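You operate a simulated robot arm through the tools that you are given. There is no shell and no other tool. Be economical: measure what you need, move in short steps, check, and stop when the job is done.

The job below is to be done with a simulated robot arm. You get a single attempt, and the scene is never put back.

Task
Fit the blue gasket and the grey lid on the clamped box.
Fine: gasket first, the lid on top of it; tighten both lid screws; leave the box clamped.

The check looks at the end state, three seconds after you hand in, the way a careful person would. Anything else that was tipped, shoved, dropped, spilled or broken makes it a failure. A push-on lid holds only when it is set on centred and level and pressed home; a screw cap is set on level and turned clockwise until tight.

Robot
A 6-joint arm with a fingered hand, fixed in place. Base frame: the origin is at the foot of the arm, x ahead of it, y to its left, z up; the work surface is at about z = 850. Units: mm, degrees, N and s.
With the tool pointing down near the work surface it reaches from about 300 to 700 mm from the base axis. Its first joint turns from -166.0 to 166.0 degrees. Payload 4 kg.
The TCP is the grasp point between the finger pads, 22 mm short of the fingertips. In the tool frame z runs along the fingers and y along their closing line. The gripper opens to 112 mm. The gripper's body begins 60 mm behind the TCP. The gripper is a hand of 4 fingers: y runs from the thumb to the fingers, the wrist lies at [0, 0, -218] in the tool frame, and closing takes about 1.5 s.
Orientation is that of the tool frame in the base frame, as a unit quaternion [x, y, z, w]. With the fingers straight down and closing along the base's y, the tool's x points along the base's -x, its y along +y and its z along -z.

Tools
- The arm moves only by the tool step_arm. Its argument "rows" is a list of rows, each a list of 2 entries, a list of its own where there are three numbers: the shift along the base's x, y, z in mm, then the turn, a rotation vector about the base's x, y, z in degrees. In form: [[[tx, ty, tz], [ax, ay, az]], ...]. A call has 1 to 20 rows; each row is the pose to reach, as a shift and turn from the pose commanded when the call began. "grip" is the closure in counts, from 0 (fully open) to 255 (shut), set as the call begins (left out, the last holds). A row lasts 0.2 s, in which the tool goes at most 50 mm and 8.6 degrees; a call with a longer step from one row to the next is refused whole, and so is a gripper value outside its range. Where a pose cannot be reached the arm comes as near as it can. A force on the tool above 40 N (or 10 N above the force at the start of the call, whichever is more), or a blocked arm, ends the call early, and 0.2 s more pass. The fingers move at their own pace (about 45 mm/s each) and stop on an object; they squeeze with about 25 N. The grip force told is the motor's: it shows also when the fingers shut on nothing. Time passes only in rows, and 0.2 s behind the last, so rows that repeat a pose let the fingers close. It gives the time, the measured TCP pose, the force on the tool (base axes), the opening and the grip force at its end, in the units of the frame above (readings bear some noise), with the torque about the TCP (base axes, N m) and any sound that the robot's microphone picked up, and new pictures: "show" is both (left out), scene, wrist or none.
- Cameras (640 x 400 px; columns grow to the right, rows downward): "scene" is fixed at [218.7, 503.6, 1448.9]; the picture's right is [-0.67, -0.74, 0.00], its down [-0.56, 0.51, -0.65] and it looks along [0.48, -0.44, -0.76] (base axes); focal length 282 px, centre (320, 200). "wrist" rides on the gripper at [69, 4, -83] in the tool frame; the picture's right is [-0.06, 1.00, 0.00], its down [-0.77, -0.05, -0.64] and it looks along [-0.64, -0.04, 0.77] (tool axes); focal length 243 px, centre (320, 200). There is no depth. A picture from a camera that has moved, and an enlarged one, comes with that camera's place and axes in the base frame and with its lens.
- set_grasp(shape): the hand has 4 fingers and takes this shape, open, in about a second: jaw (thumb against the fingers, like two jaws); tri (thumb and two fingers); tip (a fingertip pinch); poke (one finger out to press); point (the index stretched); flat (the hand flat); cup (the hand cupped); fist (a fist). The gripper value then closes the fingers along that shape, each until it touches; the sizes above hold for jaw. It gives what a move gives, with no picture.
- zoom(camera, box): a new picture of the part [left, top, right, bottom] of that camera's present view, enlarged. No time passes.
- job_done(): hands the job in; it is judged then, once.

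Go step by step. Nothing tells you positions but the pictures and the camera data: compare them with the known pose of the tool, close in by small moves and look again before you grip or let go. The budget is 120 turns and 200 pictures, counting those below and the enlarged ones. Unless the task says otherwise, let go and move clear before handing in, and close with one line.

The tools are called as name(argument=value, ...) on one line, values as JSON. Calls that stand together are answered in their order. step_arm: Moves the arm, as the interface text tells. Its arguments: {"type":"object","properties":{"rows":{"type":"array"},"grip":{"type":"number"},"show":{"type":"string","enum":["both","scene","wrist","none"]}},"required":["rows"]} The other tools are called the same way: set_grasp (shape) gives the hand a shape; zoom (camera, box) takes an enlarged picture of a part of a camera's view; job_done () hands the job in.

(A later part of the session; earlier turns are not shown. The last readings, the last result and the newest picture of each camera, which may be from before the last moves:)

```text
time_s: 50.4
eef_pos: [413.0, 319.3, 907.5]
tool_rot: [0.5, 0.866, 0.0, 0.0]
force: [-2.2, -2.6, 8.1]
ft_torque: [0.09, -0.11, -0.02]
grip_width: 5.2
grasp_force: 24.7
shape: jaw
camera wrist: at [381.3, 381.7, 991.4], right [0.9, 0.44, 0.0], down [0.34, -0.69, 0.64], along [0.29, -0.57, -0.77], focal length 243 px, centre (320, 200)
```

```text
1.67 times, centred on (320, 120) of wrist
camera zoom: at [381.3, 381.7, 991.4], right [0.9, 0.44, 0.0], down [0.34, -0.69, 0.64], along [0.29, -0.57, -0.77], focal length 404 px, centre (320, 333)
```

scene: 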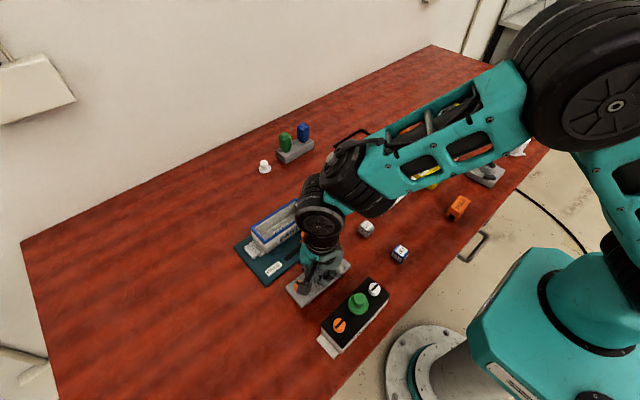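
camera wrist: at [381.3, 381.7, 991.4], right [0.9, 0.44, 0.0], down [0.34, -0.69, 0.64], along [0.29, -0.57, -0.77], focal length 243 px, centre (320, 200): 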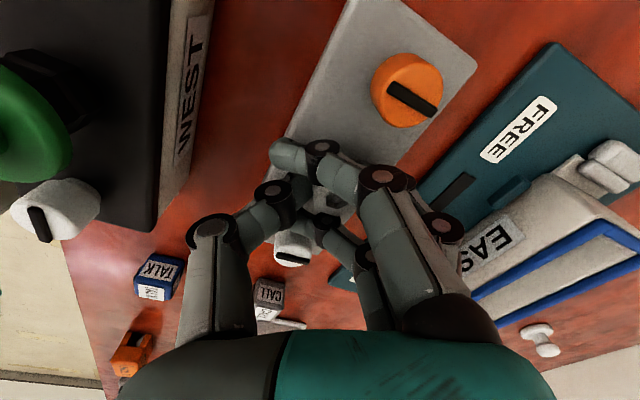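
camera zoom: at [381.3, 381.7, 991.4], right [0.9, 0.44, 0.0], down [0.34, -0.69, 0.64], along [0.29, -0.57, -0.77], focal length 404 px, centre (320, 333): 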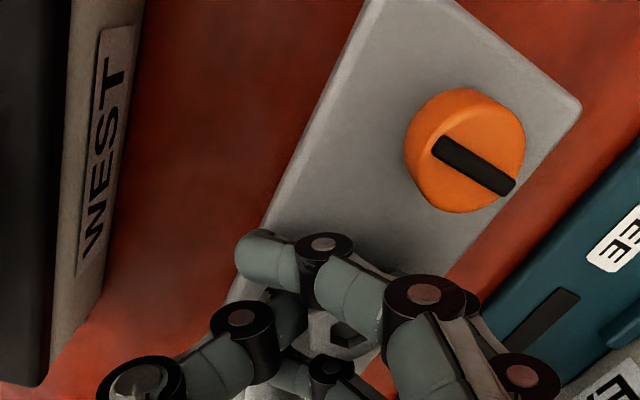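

It appears gripped, with the lid slightly raised. I'll lift 20 mm gently and check.

step_arm(rows=[[[0, 0, 5], [0, 0, 0]], [[0, 0, 12], [0, 0, 0]], [[0, 0, 20], [0, 0, 0]], [[0, 0, 20], [0, 0, 0]], [[0, 0, 20], [0, 0, 0]]])

zoom(camera="scene", box=[280, 230, 380, 320])

zoom(camera="wrist", box=[180, 0, 460, 240])

```text
time_s: 51.6
eef_pos: [412.4, 319.8, 927.2]
tool_rot: [0.5, 0.866, 0.001, -0.001]
force: [0.1, 0.5, -0.8]
ft_torque: [0.01, -0.02, 0.0]
grip_width: 4.1
grasp_force: 25.2
shape: jaw
camera wrist: at [381.4, 382.2, 1011.1], right [0.9, 0.44, 0.0], down [0.34, -0.69, 0.64], along [0.28, -0.58, -0.77], focal length 243 px, centre (320, 200)
```

scene: 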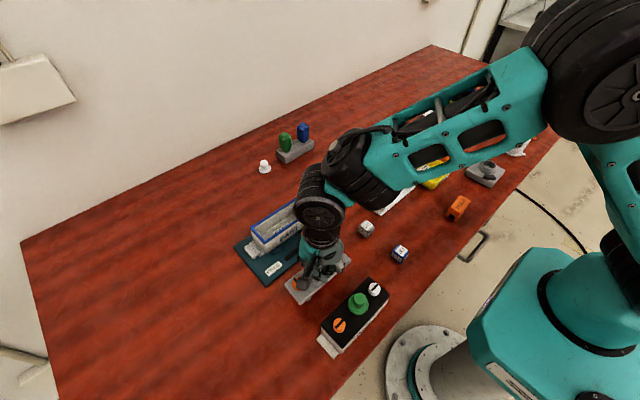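
wrist: 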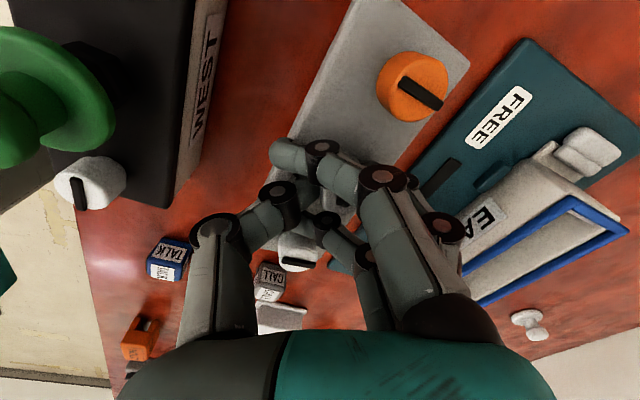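

```text
4.44 times, centred on (330, 275) of scene
camera zoom: at [218.7, 503.6, 1448.9], right [-0.67, -0.74, 0.0], down [-0.56, 0.51, -0.65], along [0.48, -0.44, -0.76], focal length 1253 px, centre (276, -133)
```

zoom: 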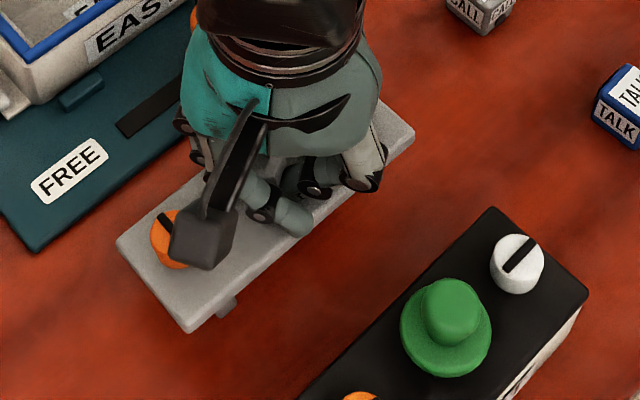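

```text
1.67 times, centred on (320, 120) of wrist
camera zoom: at [381.4, 382.2, 1011.1], right [0.9, 0.44, 0.0], down [0.34, -0.69, 0.64], along [0.28, -0.58, -0.77], focal length 404 px, centre (320, 333)
```

zoom: 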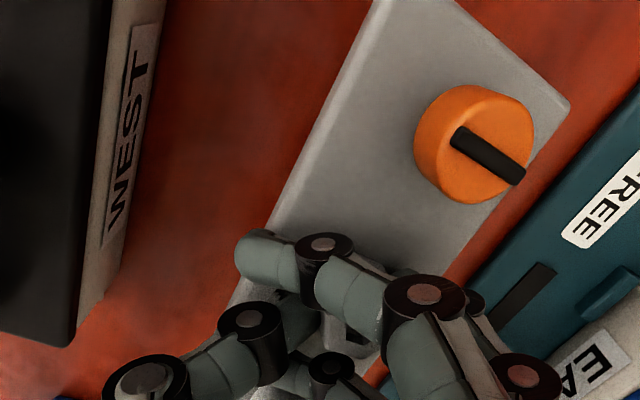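

The lid is held. I'll raise it clear and check its tilt from the fixed camera.

step_arm(rows=[[[0, 0, 15], [0, 0, 0]], [[0, 0, 35], [0, 0, 0]], [[0, 0, 55], [0, 0, 0]], [[0, 0, 75], [0, 0, 0]], [[0, 0, 75], [0, 0, 0]], [[0, 0, 75], [0, 0, 0]]])

zoom(camera="scene", box=[270, 220, 370, 310])

```text
time_s: 53.0
eef_pos: [413.4, 320.4, 1001.6]
tool_rot: [0.5, 0.866, 0.0, 0.001]
force: [0.6, 0.5, -1.4]
ft_torque: [0.03, 0.01, 0.0]
grip_width: 4.3
grasp_force: 24.9
shape: jaw
camera wrist: at [381.3, 381.8, 1086.1], right [0.9, 0.44, 0.0], down [0.34, -0.69, 0.64], along [0.28, -0.58, -0.77], focal length 243 px, centre (320, 200)
```

scene: 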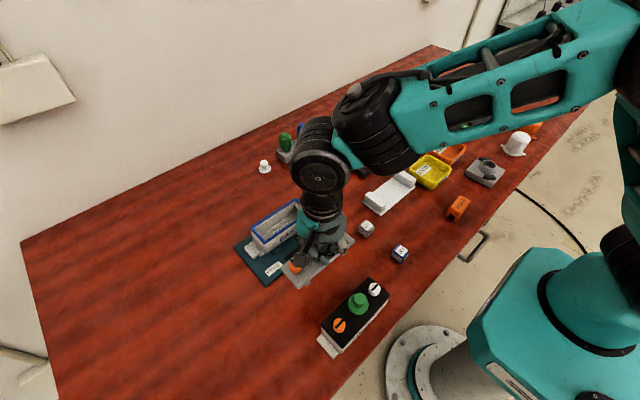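
wrist: 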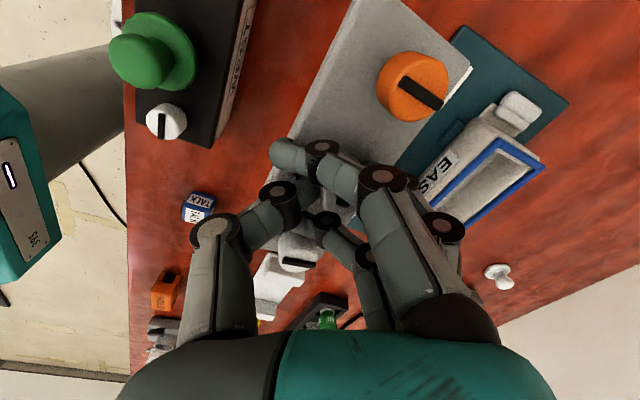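

```text
4.44 times, centred on (320, 265) of scene
camera zoom: at [218.7, 503.6, 1448.9], right [-0.67, -0.74, 0.0], down [-0.56, 0.51, -0.65], along [0.48, -0.44, -0.76], focal length 1253 px, centre (320, -89)
```

zoom: 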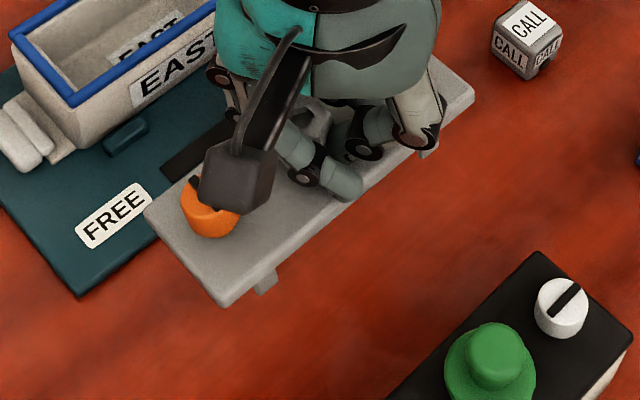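

The lid is tilted about 15°, with its -x edge high. I'll counter-tilt the hand about y and check.

step_arm(rows=[[[0, 0, 0], [0, -5, 0]], [[0, 0, 0], [0, -10, 0]], [[0, 0, 0], [0, -13, 0]], [[0, 0, 0], [0, -13, 0]], [[0, 0, 0], [0, -13, 0]]])

zoom(camera="scene", box=[270, 220, 370, 310])

```text
time_s: 54.2
eef_pos: [412.3, 320.6, 1002.5]
tool_rot: [0.497, 0.86, 0.056, 0.098]
force: [-0.4, 0.4, -0.6]
ft_torque: [-0.03, 0.05, 0.0]
grip_width: 4.0
grasp_force: 25.1
shape: jaw
camera wrist: at [363.3, 381.9, 1076.9], right [0.87, 0.44, 0.2], down [0.19, -0.69, 0.7], along [0.45, -0.58, -0.68], focal length 243 px, centre (320, 200)
```

scene: 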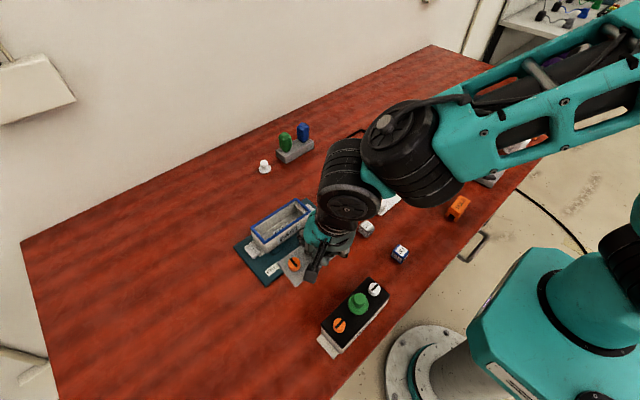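
wrist: 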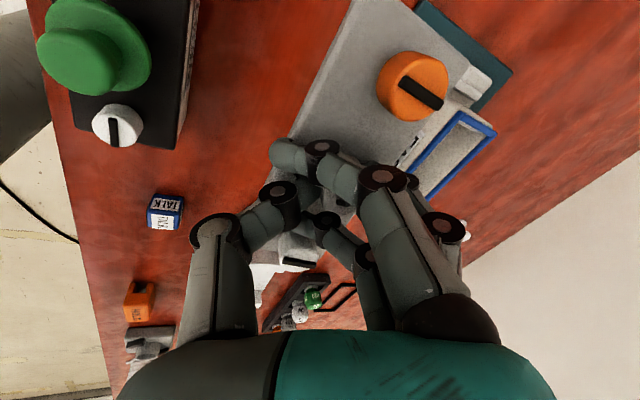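

```text
4.44 times, centred on (320, 265) of scene
camera zoom: at [218.7, 503.6, 1448.9], right [-0.67, -0.74, 0.0], down [-0.56, 0.51, -0.65], along [0.48, -0.44, -0.76], focal length 1253 px, centre (320, -89)
```

zoom: 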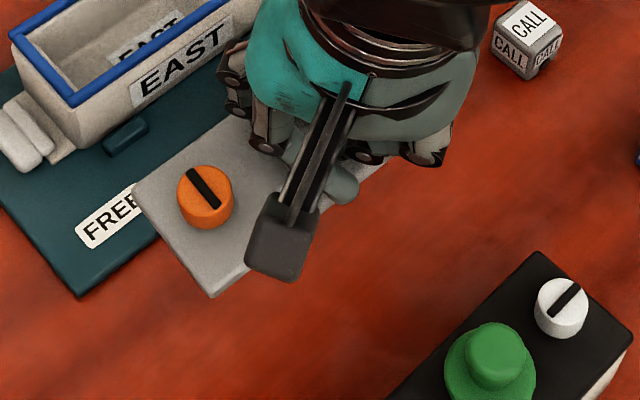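

Much more level now. I'll zoom the wrist view to measure lid tilt and yaw in the hand.

zoom(camera="wrist", box=[240, 0, 520, 180])

zoom(camera="wrist", box=[220, 150, 400, 290])

zoom(camera="scene", box=[290, 225, 350, 295])

```text
2.22 times, centred on (380, 90) of wrist
camera zoom: at [363.3, 381.9, 1076.9], right [0.87, 0.44, 0.2], down [0.19, -0.69, 0.7], along [0.45, -0.58, -0.68], focal length 539 px, centre (187, 444)
```

zoom: 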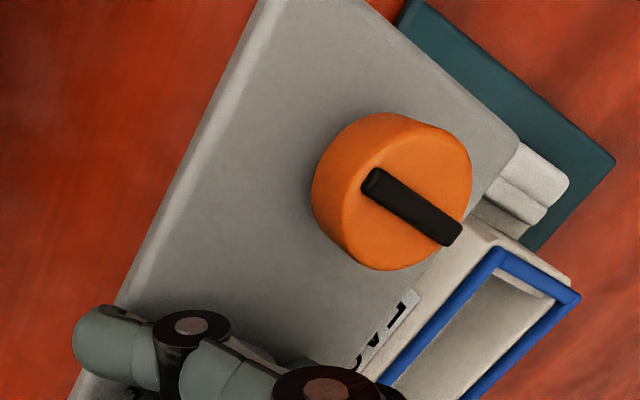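

```text
2.86 times, centred on (310, 220) of wrist
camera zoom: at [363.3, 381.9, 1076.9], right [0.87, 0.44, 0.2], down [0.19, -0.69, 0.7], along [0.45, -0.58, -0.68], focal length 693 px, centre (349, 143)
```

zoom: 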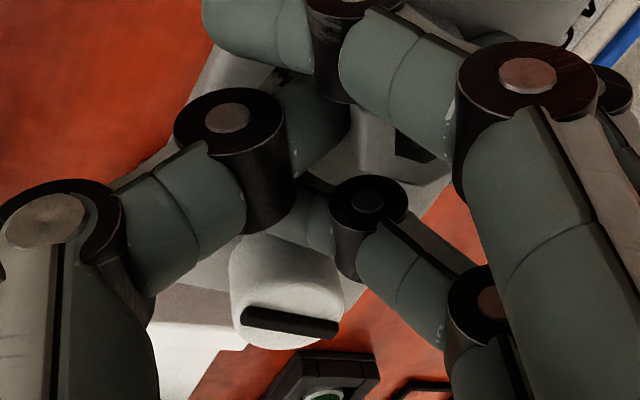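

```text
5.71 times, centred on (320, 260) of scene
camera zoom: at [218.7, 503.6, 1448.9], right [-0.67, -0.74, 0.0], down [-0.56, 0.51, -0.65], along [0.48, -0.44, -0.76], focal length 1611 px, centre (320, -143)
```

zoom: 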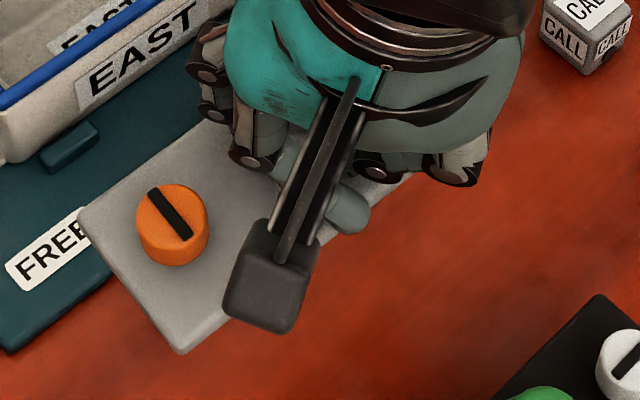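

The lid in hand is still tilted about 8.7° (its -y end is high) and yawed about 5°. I'll correct both with small turns.

step_arm(rows=[[[0, 0, 0], [4, 0, 2.5]], [[0, 0, 0], [8.5, 0, 5]], [[0, 0, 0], [8.5, 0, 5]], [[0, 0, 0], [8.5, 0, 5]]])

zoom(camera="wrist", box=[240, 0, 520, 180])

zoom(camera="wrist", box=[220, 150, 400, 290])

zoom(camera="scene", box=[290, 220, 370, 290])

```text
time_s: 55.2
eef_pos: [412.9, 319.6, 1002.4]
tool_rot: [0.464, 0.875, 0.125, 0.059]
force: [0.5, -0.4, -2.2]
ft_torque: [-0.06, 0.02, 0.01]
grip_width: 3.7
grasp_force: 25.0
shape: jaw
camera wrist: at [358.5, 365.9, 1084.7], right [0.83, 0.48, 0.27], down [0.25, -0.76, 0.59], along [0.49, -0.43, -0.76], focal length 243 px, centre (320, 200)
```

scene: 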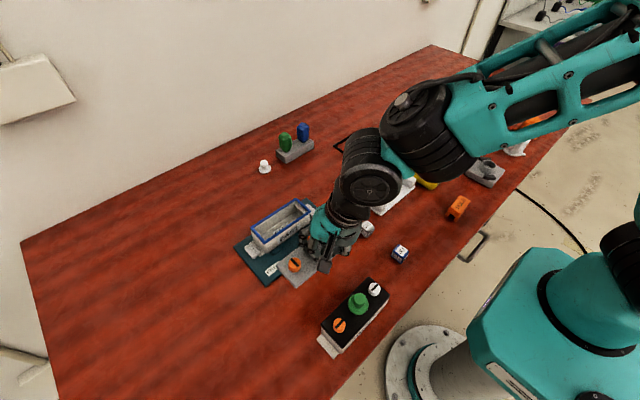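
wrist: 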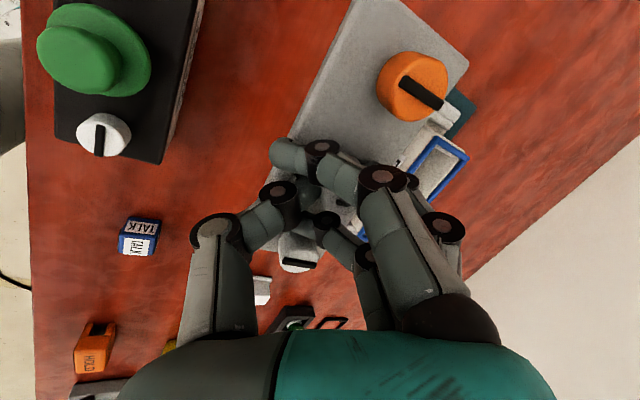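

```text
2.22 times, centred on (380, 90) of wrist
camera zoom: at [358.5, 365.9, 1084.7], right [0.83, 0.48, 0.27], down [0.25, -0.76, 0.59], along [0.49, -0.43, -0.76], focal length 539 px, centre (187, 444)
```

zoom: 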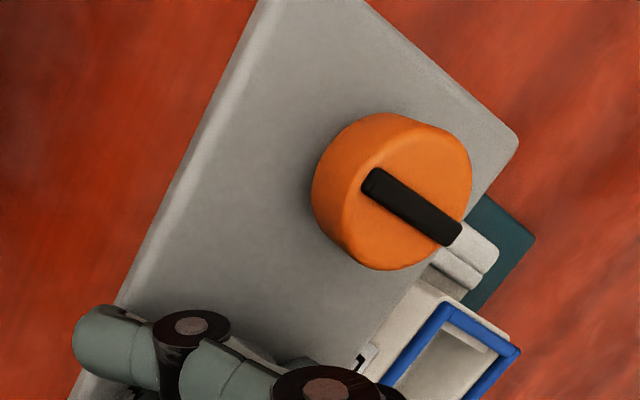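

```text
2.86 times, centred on (310, 220) of wrist
camera zoom: at [358.5, 365.9, 1084.7], right [0.83, 0.48, 0.27], down [0.25, -0.76, 0.59], along [0.49, -0.43, -0.76], focal length 693 px, centre (349, 143)
```

zoom: 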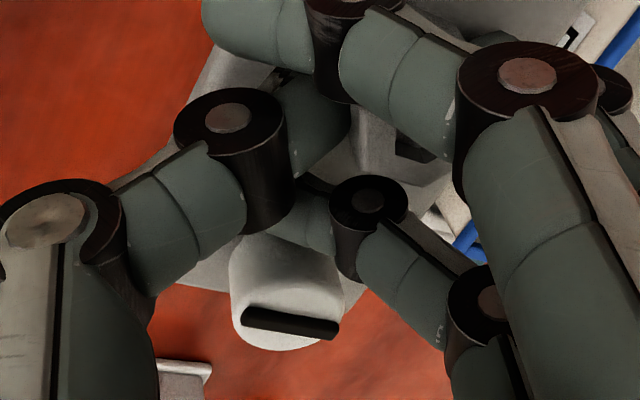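

```text
5.71 times, centred on (330, 255) of scene
camera zoom: at [218.7, 503.6, 1448.9], right [-0.67, -0.74, 0.0], down [-0.56, 0.51, -0.65], along [0.48, -0.44, -0.76], focal length 1611 px, centre (263, -114)
```

zoom: 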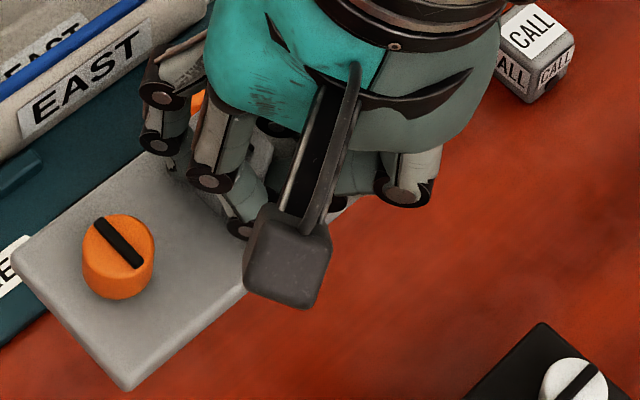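

The lid is rigid in the hand and nearly level; a remaining ~6° about y is needed. I'll correct that and re-measure.

step_arm(rows=[[[0, 0, 0], [0, -3, 0]], [[0, 0, 0], [0, -6, 0]], [[0, 0, 0], [0, -6, 0]], [[0, 0, 0], [0, -6, 0]]], show="none")

zoom(camera="scene", box=[280, 220, 360, 290])

zoom(camera="wrist", box=[240, 0, 520, 180])

```text
time_s: 56.2
eef_pos: [412.3, 320.3, 1002.5]
tool_rot: [0.457, 0.871, 0.149, 0.104]
force: [-0.8, -0.6, 0.5]
ft_torque: [0.0, 0.02, -0.01]
grip_width: 4.1
grasp_force: 24.9
shape: jaw
```

```text
5.71 times, centred on (320, 255) of scene
camera zoom: at [218.7, 503.6, 1448.9], right [-0.67, -0.74, 0.0], down [-0.56, 0.51, -0.65], along [0.48, -0.44, -0.76], focal length 1611 px, centre (320, -114)
```

zoom: 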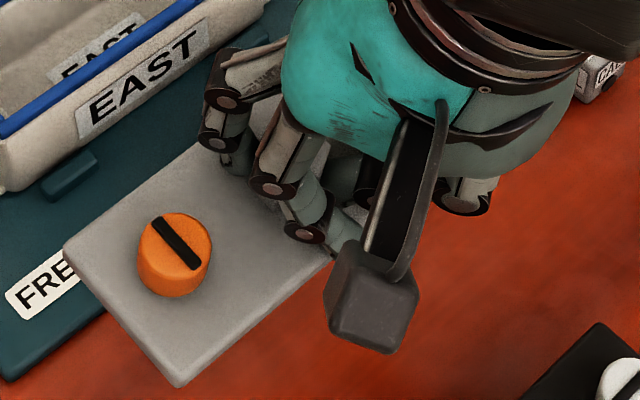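

```text
2.22 times, centred on (380, 90) of wrist
camera zoom: at [350.1, 366.1, 1078.6], right [0.8, 0.48, 0.36], down [0.19, -0.76, 0.62], along [0.57, -0.43, -0.7], focal length 539 px, centre (187, 444)
```

zoom: 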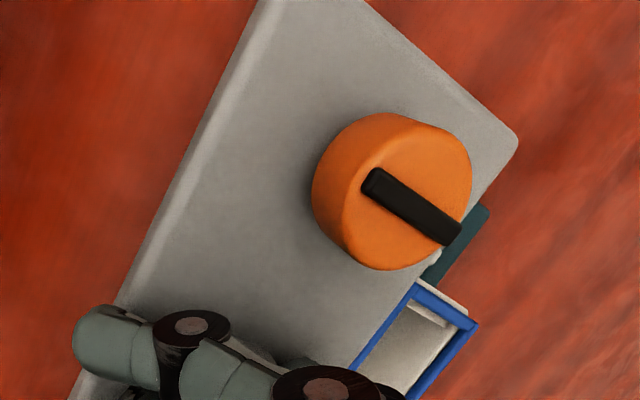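

The lid now looks level, with its centre about (12,9) from the TCP. I'll carry it over the box to a hover.

step_arm(rows=[[[15, -3, 8], [0, 0, 0]], [[35, -7, 8], [0, 0, 0]], [[60, -12, 8], [0, 0, 0]], [[85, -17, 8], [0, 0, 0]], [[110, -22, 8], [0, 0, 0]], [[135, -27, 8], [0, 0, 0]], [[150, -30, 0], [0, 0, 0]], [[155, -31, -20], [0, 0, 0]], [[155, -31, -25], [0, 0, 0]], [[155, -31, -25], [0, 0, 0]]])

zoom(camera="scene", box=[230, 180, 340, 270])

zoom(camera="wrist", box=[220, 0, 540, 240])

```text
time_s: 58.4
eef_pos: [567.7, 288.4, 977.3]
tool_rot: [0.458, 0.87, 0.149, 0.104]
force: [-0.6, 0.2, -1.0]
ft_torque: [0.02, 0.03, -0.02]
grip_width: 4.0
grasp_force: 25.3
shape: jaw
camera wrist: at [505.7, 334.6, 1054.1], right [0.8, 0.48, 0.36], down [0.19, -0.76, 0.62], along [0.57, -0.43, -0.7], focal length 243 px, centre (320, 200)
```

scene: 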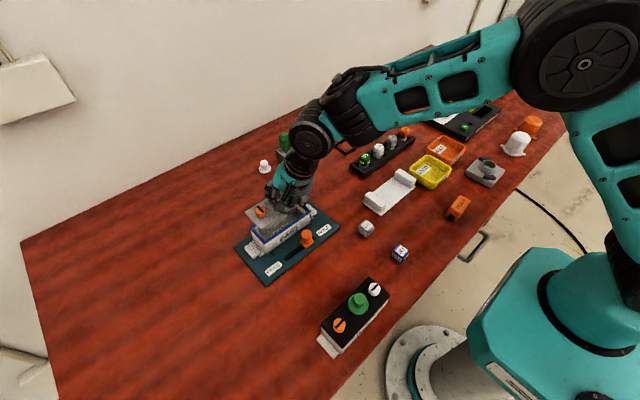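
wrist: 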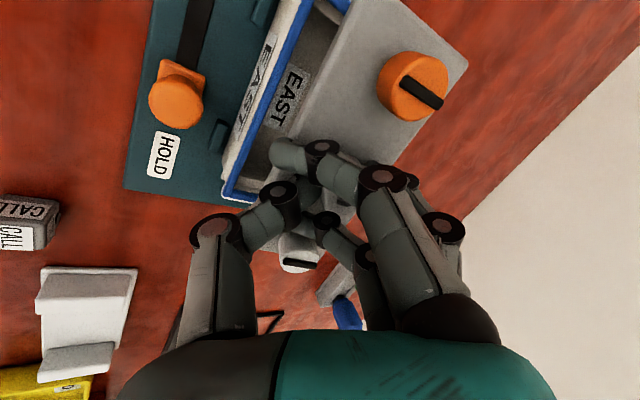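

```text
4.44 times, centred on (285, 225) of scene
camera zoom: at [218.7, 503.6, 1448.9], right [-0.67, -0.74, 0.0], down [-0.56, 0.51, -0.65], along [0.48, -0.44, -0.76], focal length 1253 px, centre (476, 89)
```

zoom: 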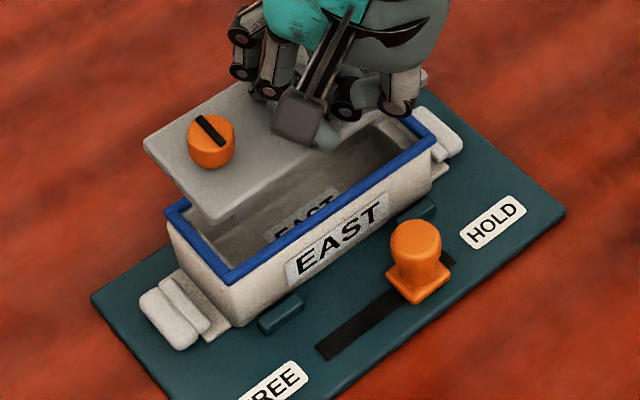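

```text
1.67 times, centred on (380, 120) of wrist
camera zoom: at [505.7, 334.6, 1054.1], right [0.8, 0.48, 0.36], down [0.19, -0.76, 0.62], along [0.57, -0.43, -0.7], focal length 404 px, centre (220, 333)
```

zoom: 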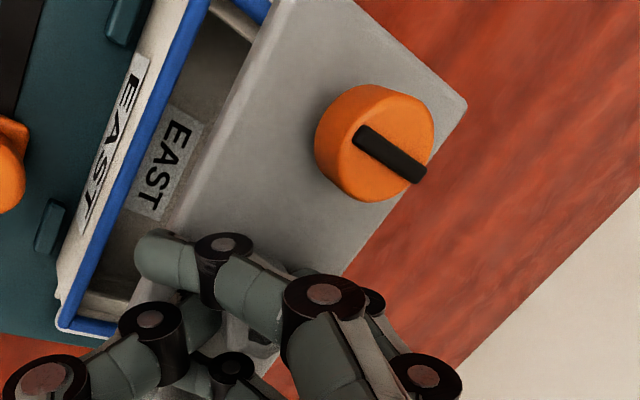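

Gasket centre is about (584,298) and lid centre about (582.8,297). I'll shift slightly and lower to just above.

step_arm(rows=[[[1.5, 1, -8], [0, 0, 0]], [[1.5, 1, -16], [0, 0, 0]], [[1.5, 1, -24], [0, 0, 0]], [[1.5, 1, -24], [0, 0, 0]], [[1.5, 1, -24], [0, 0, 0]]], show="none")

zoom(camera="scene", box=[240, 190, 330, 260])

zoom(camera="wrist", box=[220, 0, 540, 240])

```text
time_s: 59.6
eef_pos: [568.9, 289.2, 952.4]
tool_rot: [0.457, 0.871, 0.149, 0.105]
force: [-0.2, 0.1, 3.3]
ft_torque: [-0.01, -0.11, 0.02]
grip_width: 4.5
grasp_force: 24.6
shape: jaw
```

```text
5.71 times, centred on (285, 225) of scene
camera zoom: at [218.7, 503.6, 1448.9], right [-0.67, -0.74, 0.0], down [-0.56, 0.51, -0.65], along [0.48, -0.44, -0.76], focal length 1611 px, centre (520, 57)
```

zoom: 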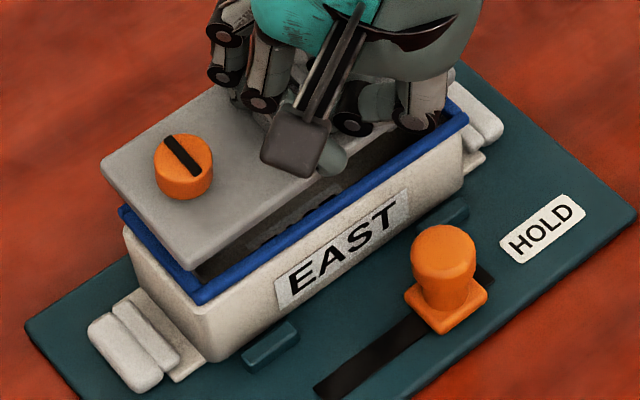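

```text
1.67 times, centred on (380, 120) of wrist
camera zoom: at [506.8, 335.9, 1029.7], right [0.8, 0.48, 0.36], down [0.19, -0.76, 0.62], along [0.57, -0.43, -0.7], focal length 404 px, centre (220, 333)
```

zoom: 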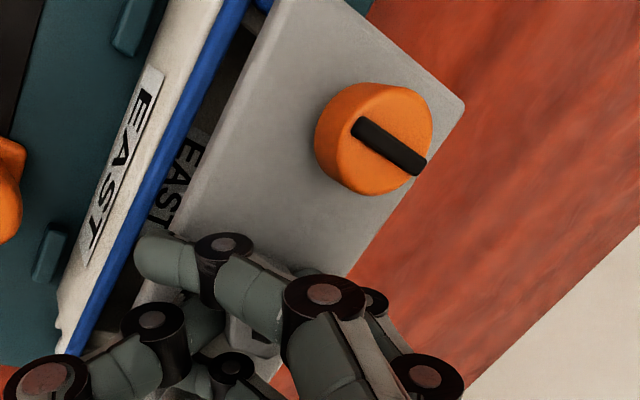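

Light contact on the +x side already. I'll lower in small steps and watch force and torque.

step_arm(rows=[[[0, 0, -2], [0, 0, 0]], [[0, 0, -4], [0, 0, 0]], [[0, 0, -6], [0, 0, 0]], [[0, 0, -6], [0, 0, 0]]], show="none")

zoom(camera="scene", box=[240, 190, 330, 260])

```text
time_s: 60.6
eef_pos: [569.4, 289.9, 949.0]
tool_rot: [0.458, 0.87, 0.15, 0.106]
force: [-9.5, -5.6, 31.7]
ft_torque: [0.21, -0.77, 0.01]
grip_width: 6.6
grasp_force: 25.1
shape: jaw
```

```text
5.71 times, centred on (285, 225) of scene
camera zoom: at [218.7, 503.6, 1448.9], right [-0.67, -0.74, 0.0], down [-0.56, 0.51, -0.65], along [0.48, -0.44, -0.76], focal length 1611 px, centre (520, 57)
```

zoom: 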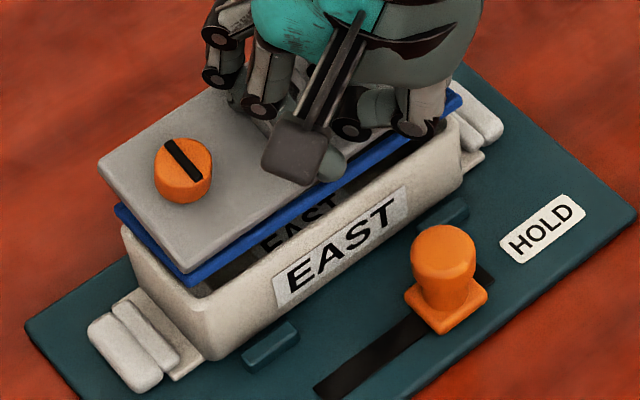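

The lid pushed the gasket toward +x. I'll back off upward right away and look.

step_arm(rows=[[[0, 0, 3], [0, 0, 0]], [[0, 0, 8], [0, 0, 0]], [[0, 0, 16], [0, 0, 0]], [[0, 0, 26], [0, 0, 0]], [[0, 0, 26], [0, 0, 0]]])

zoom(camera="scene", box=[240, 180, 330, 260])

zoom(camera="wrist", box=[220, 0, 540, 240])

```text
time_s: 61.8
eef_pos: [569.1, 288.8, 972.2]
tool_rot: [0.457, 0.871, 0.148, 0.104]
force: [0.7, -0.3, -1.3]
ft_torque: [-0.05, 0.03, -0.01]
grip_width: 4.7
grasp_force: 25.0
shape: jaw
camera wrist: at [507.1, 335.7, 1049.1], right [0.8, 0.48, 0.35], down [0.19, -0.76, 0.62], along [0.57, -0.43, -0.7], focal length 243 px, centre (320, 200)
```

scene: 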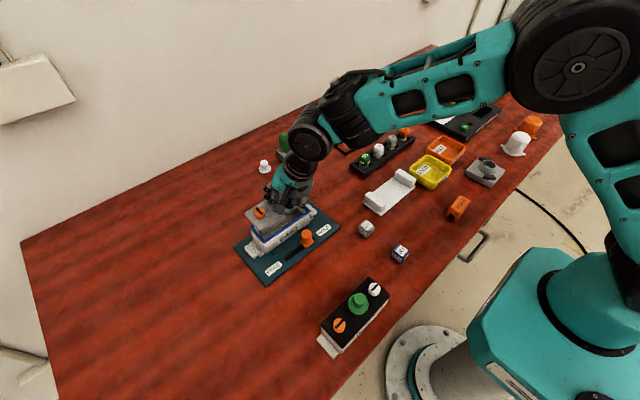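
wrist: 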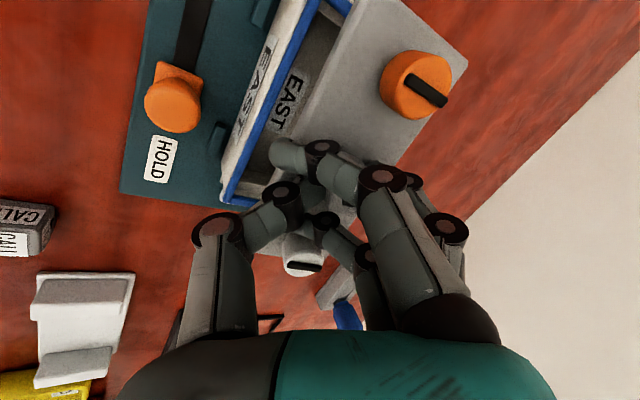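

```text
5.00 times, centred on (285, 220) of scene
camera zoom: at [218.7, 503.6, 1448.9], right [-0.67, -0.74, 0.0], down [-0.56, 0.51, -0.65], along [0.48, -0.44, -0.76], focal length 1410 px, centre (495, 100)
```

zoom: 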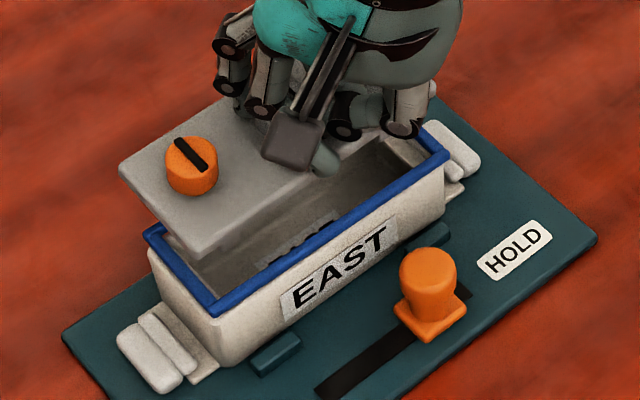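

```text
1.67 times, centred on (380, 120) of wrist
camera zoom: at [507.1, 335.7, 1049.1], right [0.8, 0.48, 0.35], down [0.19, -0.76, 0.62], along [0.57, -0.43, -0.7], focal length 404 px, centre (220, 333)
```

zoom: 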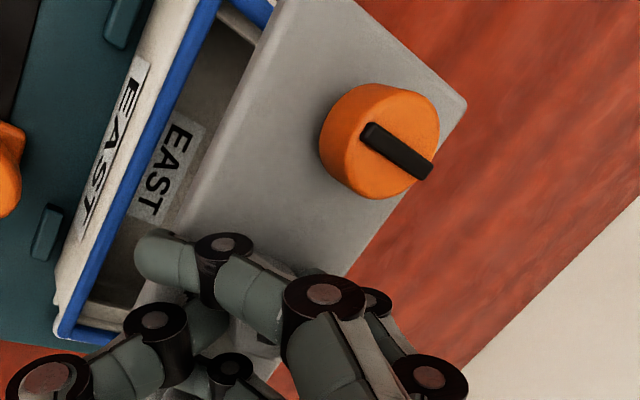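

The gasket is back in place, but something beneath the lid touched it early. I'll raise the lid near camera height so I can see its underside before retrying.

step_arm(rows=[[[0, 0, 40], [0, 0, 0]], [[-10, 0, 80], [0, 0, 0]], [[-20, 0, 120], [0, 0, 0]], [[-35, 0, 160], [0, 0, 0]], [[-50, 0, 200], [0, 0, 0]], [[-65, 0, 235], [0, 0, 0]], [[-80, 0, 270], [0, 0, 0]], [[-90, 0, 300], [0, 0, 0]], [[-90, 0, 300], [0, 0, 0]], [[-90, 0, 300], [0, 0, 0]]], show="scene")

```text
time_s: 64.0
eef_pos: [478.4, 288.3, 1272.6]
tool_rot: [0.457, 0.871, 0.148, 0.103]
force: [-0.1, 0.8, -1.7]
ft_torque: [-0.02, 0.02, -0.01]
grip_width: 4.4
grasp_force: 24.9
shape: jaw
```

scene: 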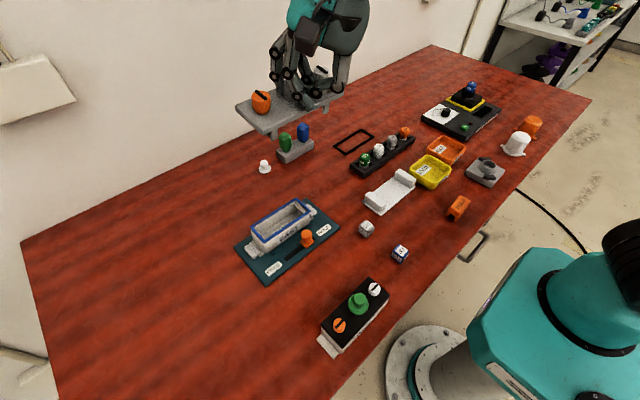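

zoom(camera="scene", box=[220, 40, 360, 150])

zoom(camera="scene", box=[235, 185, 335, 265])

```text
3.64 times, centred on (290, 95) of scene
camera zoom: at [218.7, 503.6, 1448.9], right [-0.67, -0.74, 0.0], down [-0.56, 0.51, -0.65], along [0.48, -0.44, -0.76], focal length 1025 px, centre (429, 582)
```

zoom: 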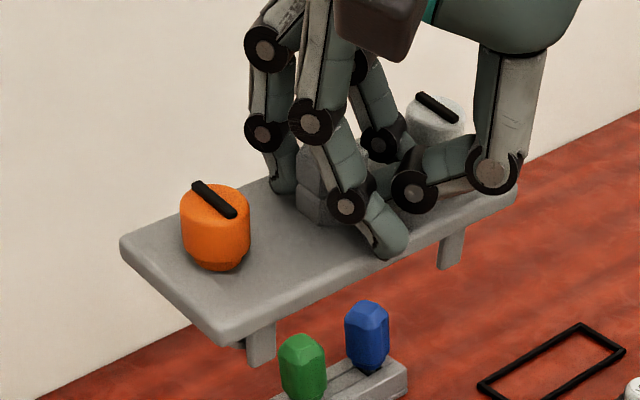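

```text
5.00 times, centred on (285, 225) of scene
camera zoom: at [218.7, 503.6, 1448.9], right [-0.67, -0.74, 0.0], down [-0.56, 0.51, -0.65], along [0.48, -0.44, -0.76], focal length 1410 px, centre (495, 75)
```

zoom: 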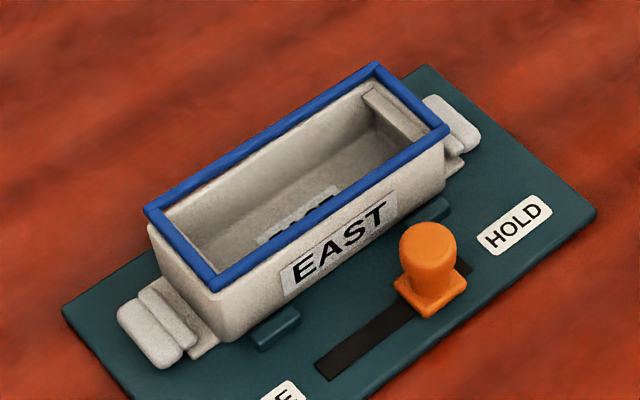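

Very useful view: the lid has four locating legs, and it's now over-corrected (the -x edge is low by about 7°). I'll undo that and re-measure from here.

step_arm(rows=[[[0, 0, 0], [0, 3.5, 0]], [[0, 0, 0], [0, 7, 0]], [[0, 0, 0], [0, 7, 0]], [[0, 0, 0], [0, 7, 0]]], show="none")

zoom(camera="scene", box=[225, 50, 355, 140])

```text
time_s: 65.0
eef_pos: [479.3, 289.3, 1273.2]
tool_rot: [0.466, 0.875, 0.12, 0.051]
force: [0.0, 0.5, -1.4]
ft_torque: [-0.02, 0.06, 0.0]
grip_width: 4.5
grasp_force: 25.3
shape: jaw
```

```text
4.44 times, centred on (290, 95) of scene
camera zoom: at [218.7, 503.6, 1448.9], right [-0.67, -0.74, 0.0], down [-0.56, 0.51, -0.65], along [0.48, -0.44, -0.76], focal length 1253 px, centre (453, 667)
```

zoom: 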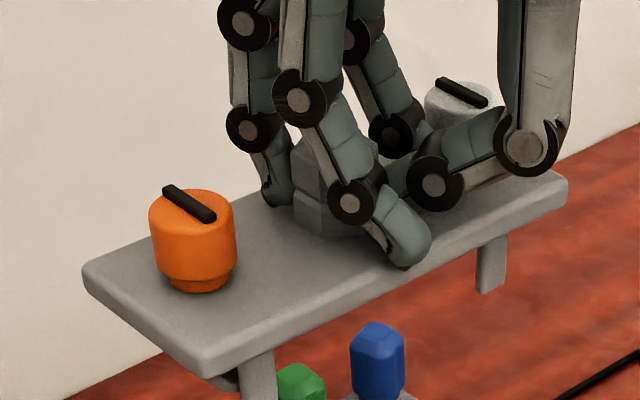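

The lid is level within about 1°; a small yaw fix is needed. I'll return to hover over the box, slightly higher, where the legs should be visible against the gasket.

step_arm(rows=[[[15, 0, -30], [0, 1, -1.4]], [[30, 0, -65], [0, 1, -1.4]], [[45, 0, -105], [0, 1, -1.4]], [[60, 0, -145], [0, 1, -1.4]], [[75, 0, -185], [0, 1, -1.4]], [[85, 0, -225], [0, 1, -1.4]], [[92, 1, -260], [0, 1, -1.4]], [[92, 1, -290], [0, 1, -1.4]], [[92, 1, -310], [0, 1, -1.4]], [[92, 1, -310], [0, 1, -1.4]], [[92, 1, -310], [0, 1, -1.4]]], show="none")

zoom(camera="scene", box=[240, 185, 330, 255])

zoom(camera="wrist", box=[220, 0, 540, 240])

```text
time_s: 67.4
eef_pos: [570.9, 291.2, 963.6]
tool_rot: [0.477, 0.87, 0.115, 0.044]
force: [-0.2, 0.3, -0.7]
ft_torque: [0.01, 0.0, -0.04]
grip_width: 4.4
grasp_force: 25.0
shape: jaw
```

```text
5.71 times, centred on (285, 220) of scene
camera zoom: at [218.7, 503.6, 1448.9], right [-0.67, -0.74, 0.0], down [-0.56, 0.51, -0.65], along [0.48, -0.44, -0.76], focal length 1611 px, centre (520, 86)
```

zoom: 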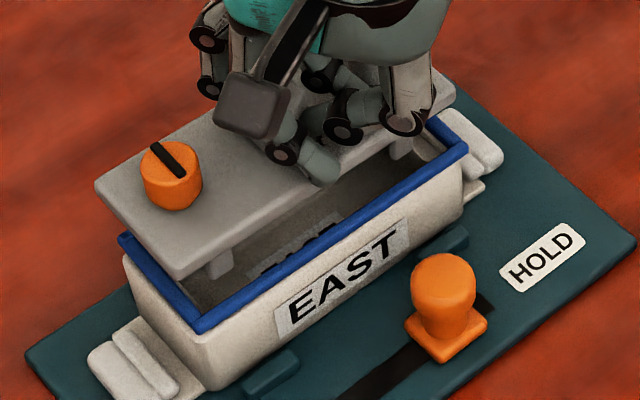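

```text
1.67 times, centred on (380, 120) of wrist
camera zoom: at [521.6, 337.9, 1046.9], right [0.85, 0.46, 0.24], down [0.25, -0.77, 0.59], along [0.46, -0.44, -0.77], focal length 404 px, centre (220, 333)
```

zoom: 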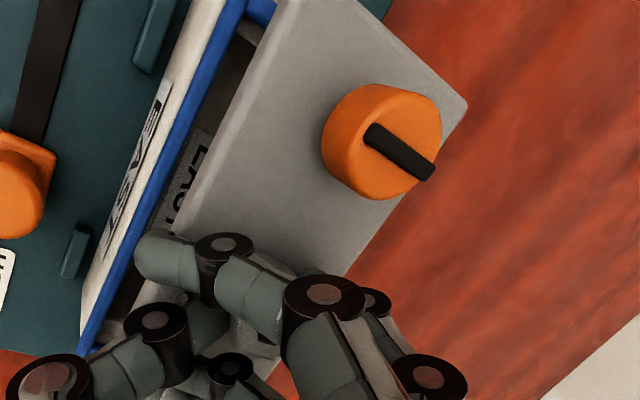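

The legs are visible now. They need about 2 mm more in +x to clear the gasket's inner edge, so I'll shift and lower near contact.

step_arm(rows=[[[2.2, 0, -4], [0, 0, 0]], [[2.2, 0, -8], [0, 0, 0]], [[2.2, 0, -12], [0, 0, 0]], [[2.2, 0, -12], [0, 0, 0]]], show="none")

zoom(camera="scene", box=[250, 205, 320, 255])

zoom(camera="wrist", box=[240, 0, 360, 100])

```text
time_s: 68.4
eef_pos: [573.5, 292.2, 951.2]
tool_rot: [0.478, 0.869, 0.116, 0.046]
force: [-2.7, 0.1, 6.4]
ft_torque: [-0.05, -0.03, 0.05]
grip_width: 4.7
grasp_force: 25.6
shape: jaw
```

```text
8.00 times, centred on (285, 230) of scene
camera zoom: at [218.7, 503.6, 1448.9], right [-0.67, -0.74, 0.0], down [-0.56, 0.51, -0.65], along [0.48, -0.44, -0.76], focal length 2256 px, centre (600, -40)
```

zoom: 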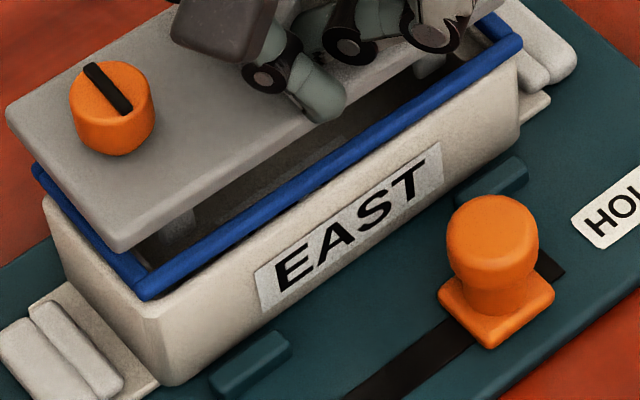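

```text
4.00 times, centred on (300, 50) of wrist
camera zoom: at [523.3, 338.4, 1036.0], right [0.85, 0.46, 0.24], down [0.25, -0.77, 0.59], along [0.46, -0.44, -0.77], focal length 970 px, centre (400, 800)
```

zoom: 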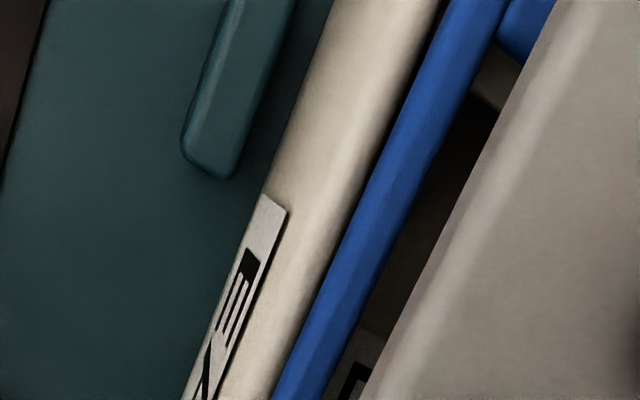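

It's the +x legs that touch the +x bar, while the -x legs have about 6 mm spare. I'll lift, shift -4 in x, and try again.

step_arm(rows=[[[0, 0, 4], [0, 0, 0]], [[0, 0, 9], [0, 0, 0]], [[-4.2, 0, 9], [0, 0, 0]], [[-4.2, 0, 9], [0, 0, 0]]], show="none")

zoom(camera="scene", box=[245, 195, 325, 255])

```text
time_s: 69.4
eef_pos: [569.2, 290.3, 960.6]
tool_rot: [0.477, 0.87, 0.116, 0.044]
force: [-0.4, -0.1, -1.4]
ft_torque: [-0.03, 0.02, 0.0]
grip_width: 4.3
grasp_force: 25.3
shape: jaw
```

```text
6.67 times, centred on (285, 225) of scene
camera zoom: at [218.7, 503.6, 1448.9], right [-0.67, -0.74, 0.0], down [-0.56, 0.51, -0.65], along [0.48, -0.44, -0.76], focal length 1880 px, centre (553, 33)
```

zoom: 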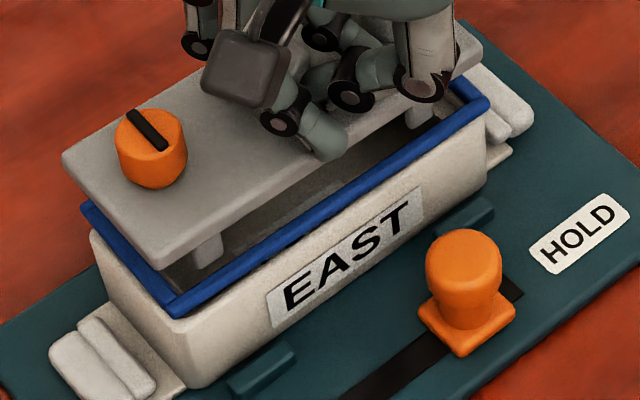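

The gasket shifted about 3 mm toward +x, and lowering the legs inside will let me nudge it back. Lowering now.

step_arm(rows=[[[0, 0, -4], [0, 0, 0]], [[0, 0, -8], [0, 0, 0]], [[0, 0, -12], [0, 0, 0]], [[0, 0, -15], [0, 0, 0]], [[0, 0, -15], [0, 0, 0]]], show="none")

zoom(camera="scene", box=[245, 195, 325, 255])

```text
time_s: 70.6
eef_pos: [569.2, 290.9, 944.4]
tool_rot: [0.477, 0.87, 0.116, 0.045]
force: [-0.5, -0.2, -0.4]
ft_torque: [0.03, 0.07, -0.01]
grip_width: 4.4
grasp_force: 25.1
shape: jaw
```

```text
6.67 times, centred on (285, 225) of scene
camera zoom: at [218.7, 503.6, 1448.9], right [-0.67, -0.74, 0.0], down [-0.56, 0.51, -0.65], along [0.48, -0.44, -0.76], focal length 1880 px, centre (553, 33)
```

zoom: 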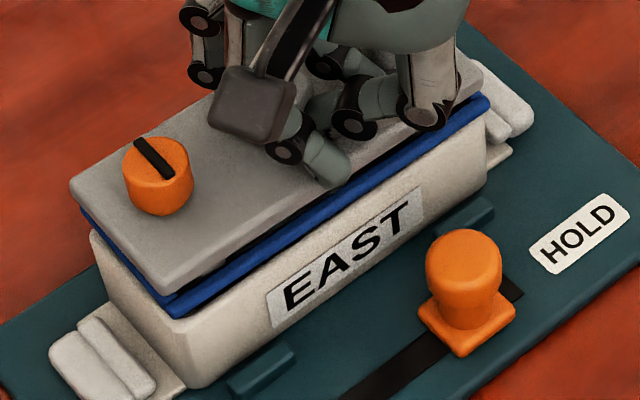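

No force: the legs are inside. I'll lower further.

step_arm(rows=[[[0, 0, -3], [0, 0, 0]], [[0, 0, -6], [0, 0, 0]], [[0, 0, -8], [0, 0, 0]], [[0, 0, -8], [0, 0, 0]]], show="none")

zoom(camera="scene", box=[245, 195, 325, 255])

zoom(camera="wrist", box=[220, 0, 460, 180])

```text
time_s: 71.6
eef_pos: [568.1, 291.2, 936.7]
tool_rot: [0.478, 0.87, 0.116, 0.044]
force: [0.7, -0.5, -0.3]
ft_torque: [0.02, 0.01, -0.01]
grip_width: 4.6
grasp_force: 25.1
shape: jaw
```

```text
6.67 times, centred on (285, 225) of scene
camera zoom: at [218.7, 503.6, 1448.9], right [-0.67, -0.74, 0.0], down [-0.56, 0.51, -0.65], along [0.48, -0.44, -0.76], focal length 1880 px, centre (553, 33)
```

zoom: 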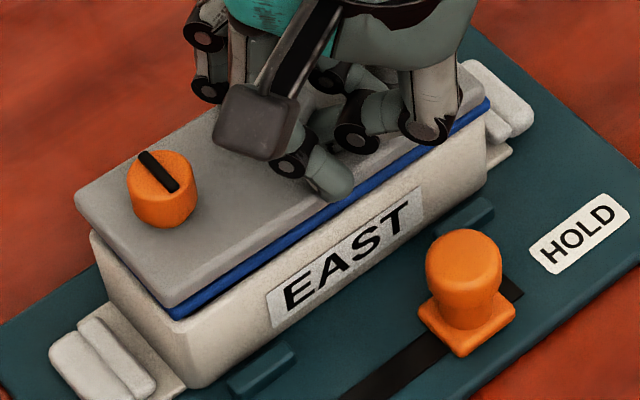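

```text
2.22 times, centred on (340, 90) of wrist
camera zoom: at [518.8, 338.4, 1021.5], right [0.85, 0.46, 0.24], down [0.25, -0.77, 0.59], along [0.46, -0.44, -0.77], focal length 539 px, centre (276, 444)
```

zoom: 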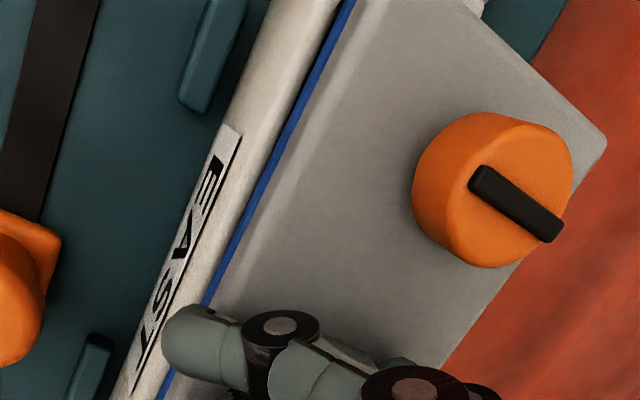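

The lid is entering well. I'll move -3 mm in x so the legs bring the gasket and lid back to centre.

step_arm(rows=[[[-1, 0, 0], [0, 0, 0]], [[-2, 0, 0], [0, 0, 0]], [[-3, 0, 0], [0, 0, 0]], [[-3, 0, 0], [0, 0, 0]]], show="none")

zoom(camera="scene", box=[245, 195, 325, 255])

zoom(camera="wrist", box=[220, 0, 460, 180])

```text
time_s: 72.6
eef_pos: [566.9, 292.3, 937.4]
tool_rot: [0.477, 0.87, 0.116, 0.044]
force: [-0.1, -0.3, -1.8]
ft_torque: [-0.03, 0.04, -0.03]
grip_width: 4.4
grasp_force: 25.1
shape: jaw
```

```text
6.67 times, centred on (285, 225) of scene
camera zoom: at [218.7, 503.6, 1448.9], right [-0.67, -0.74, 0.0], down [-0.56, 0.51, -0.65], along [0.48, -0.44, -0.76], focal length 1880 px, centre (553, 33)
```

zoom: 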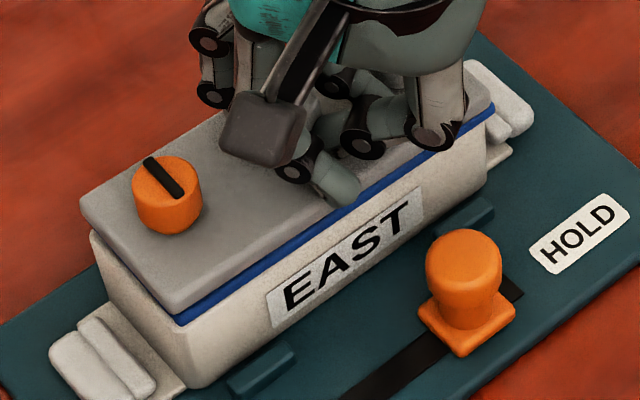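

```text
2.22 times, centred on (340, 90) of wrist
camera zoom: at [515.6, 338.5, 1021.6], right [0.85, 0.46, 0.24], down [0.25, -0.77, 0.59], along [0.46, -0.44, -0.77], focal length 539 px, centre (276, 444)
```

zoom: 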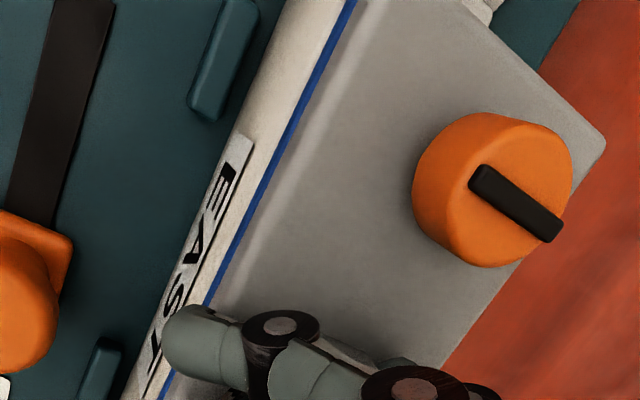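

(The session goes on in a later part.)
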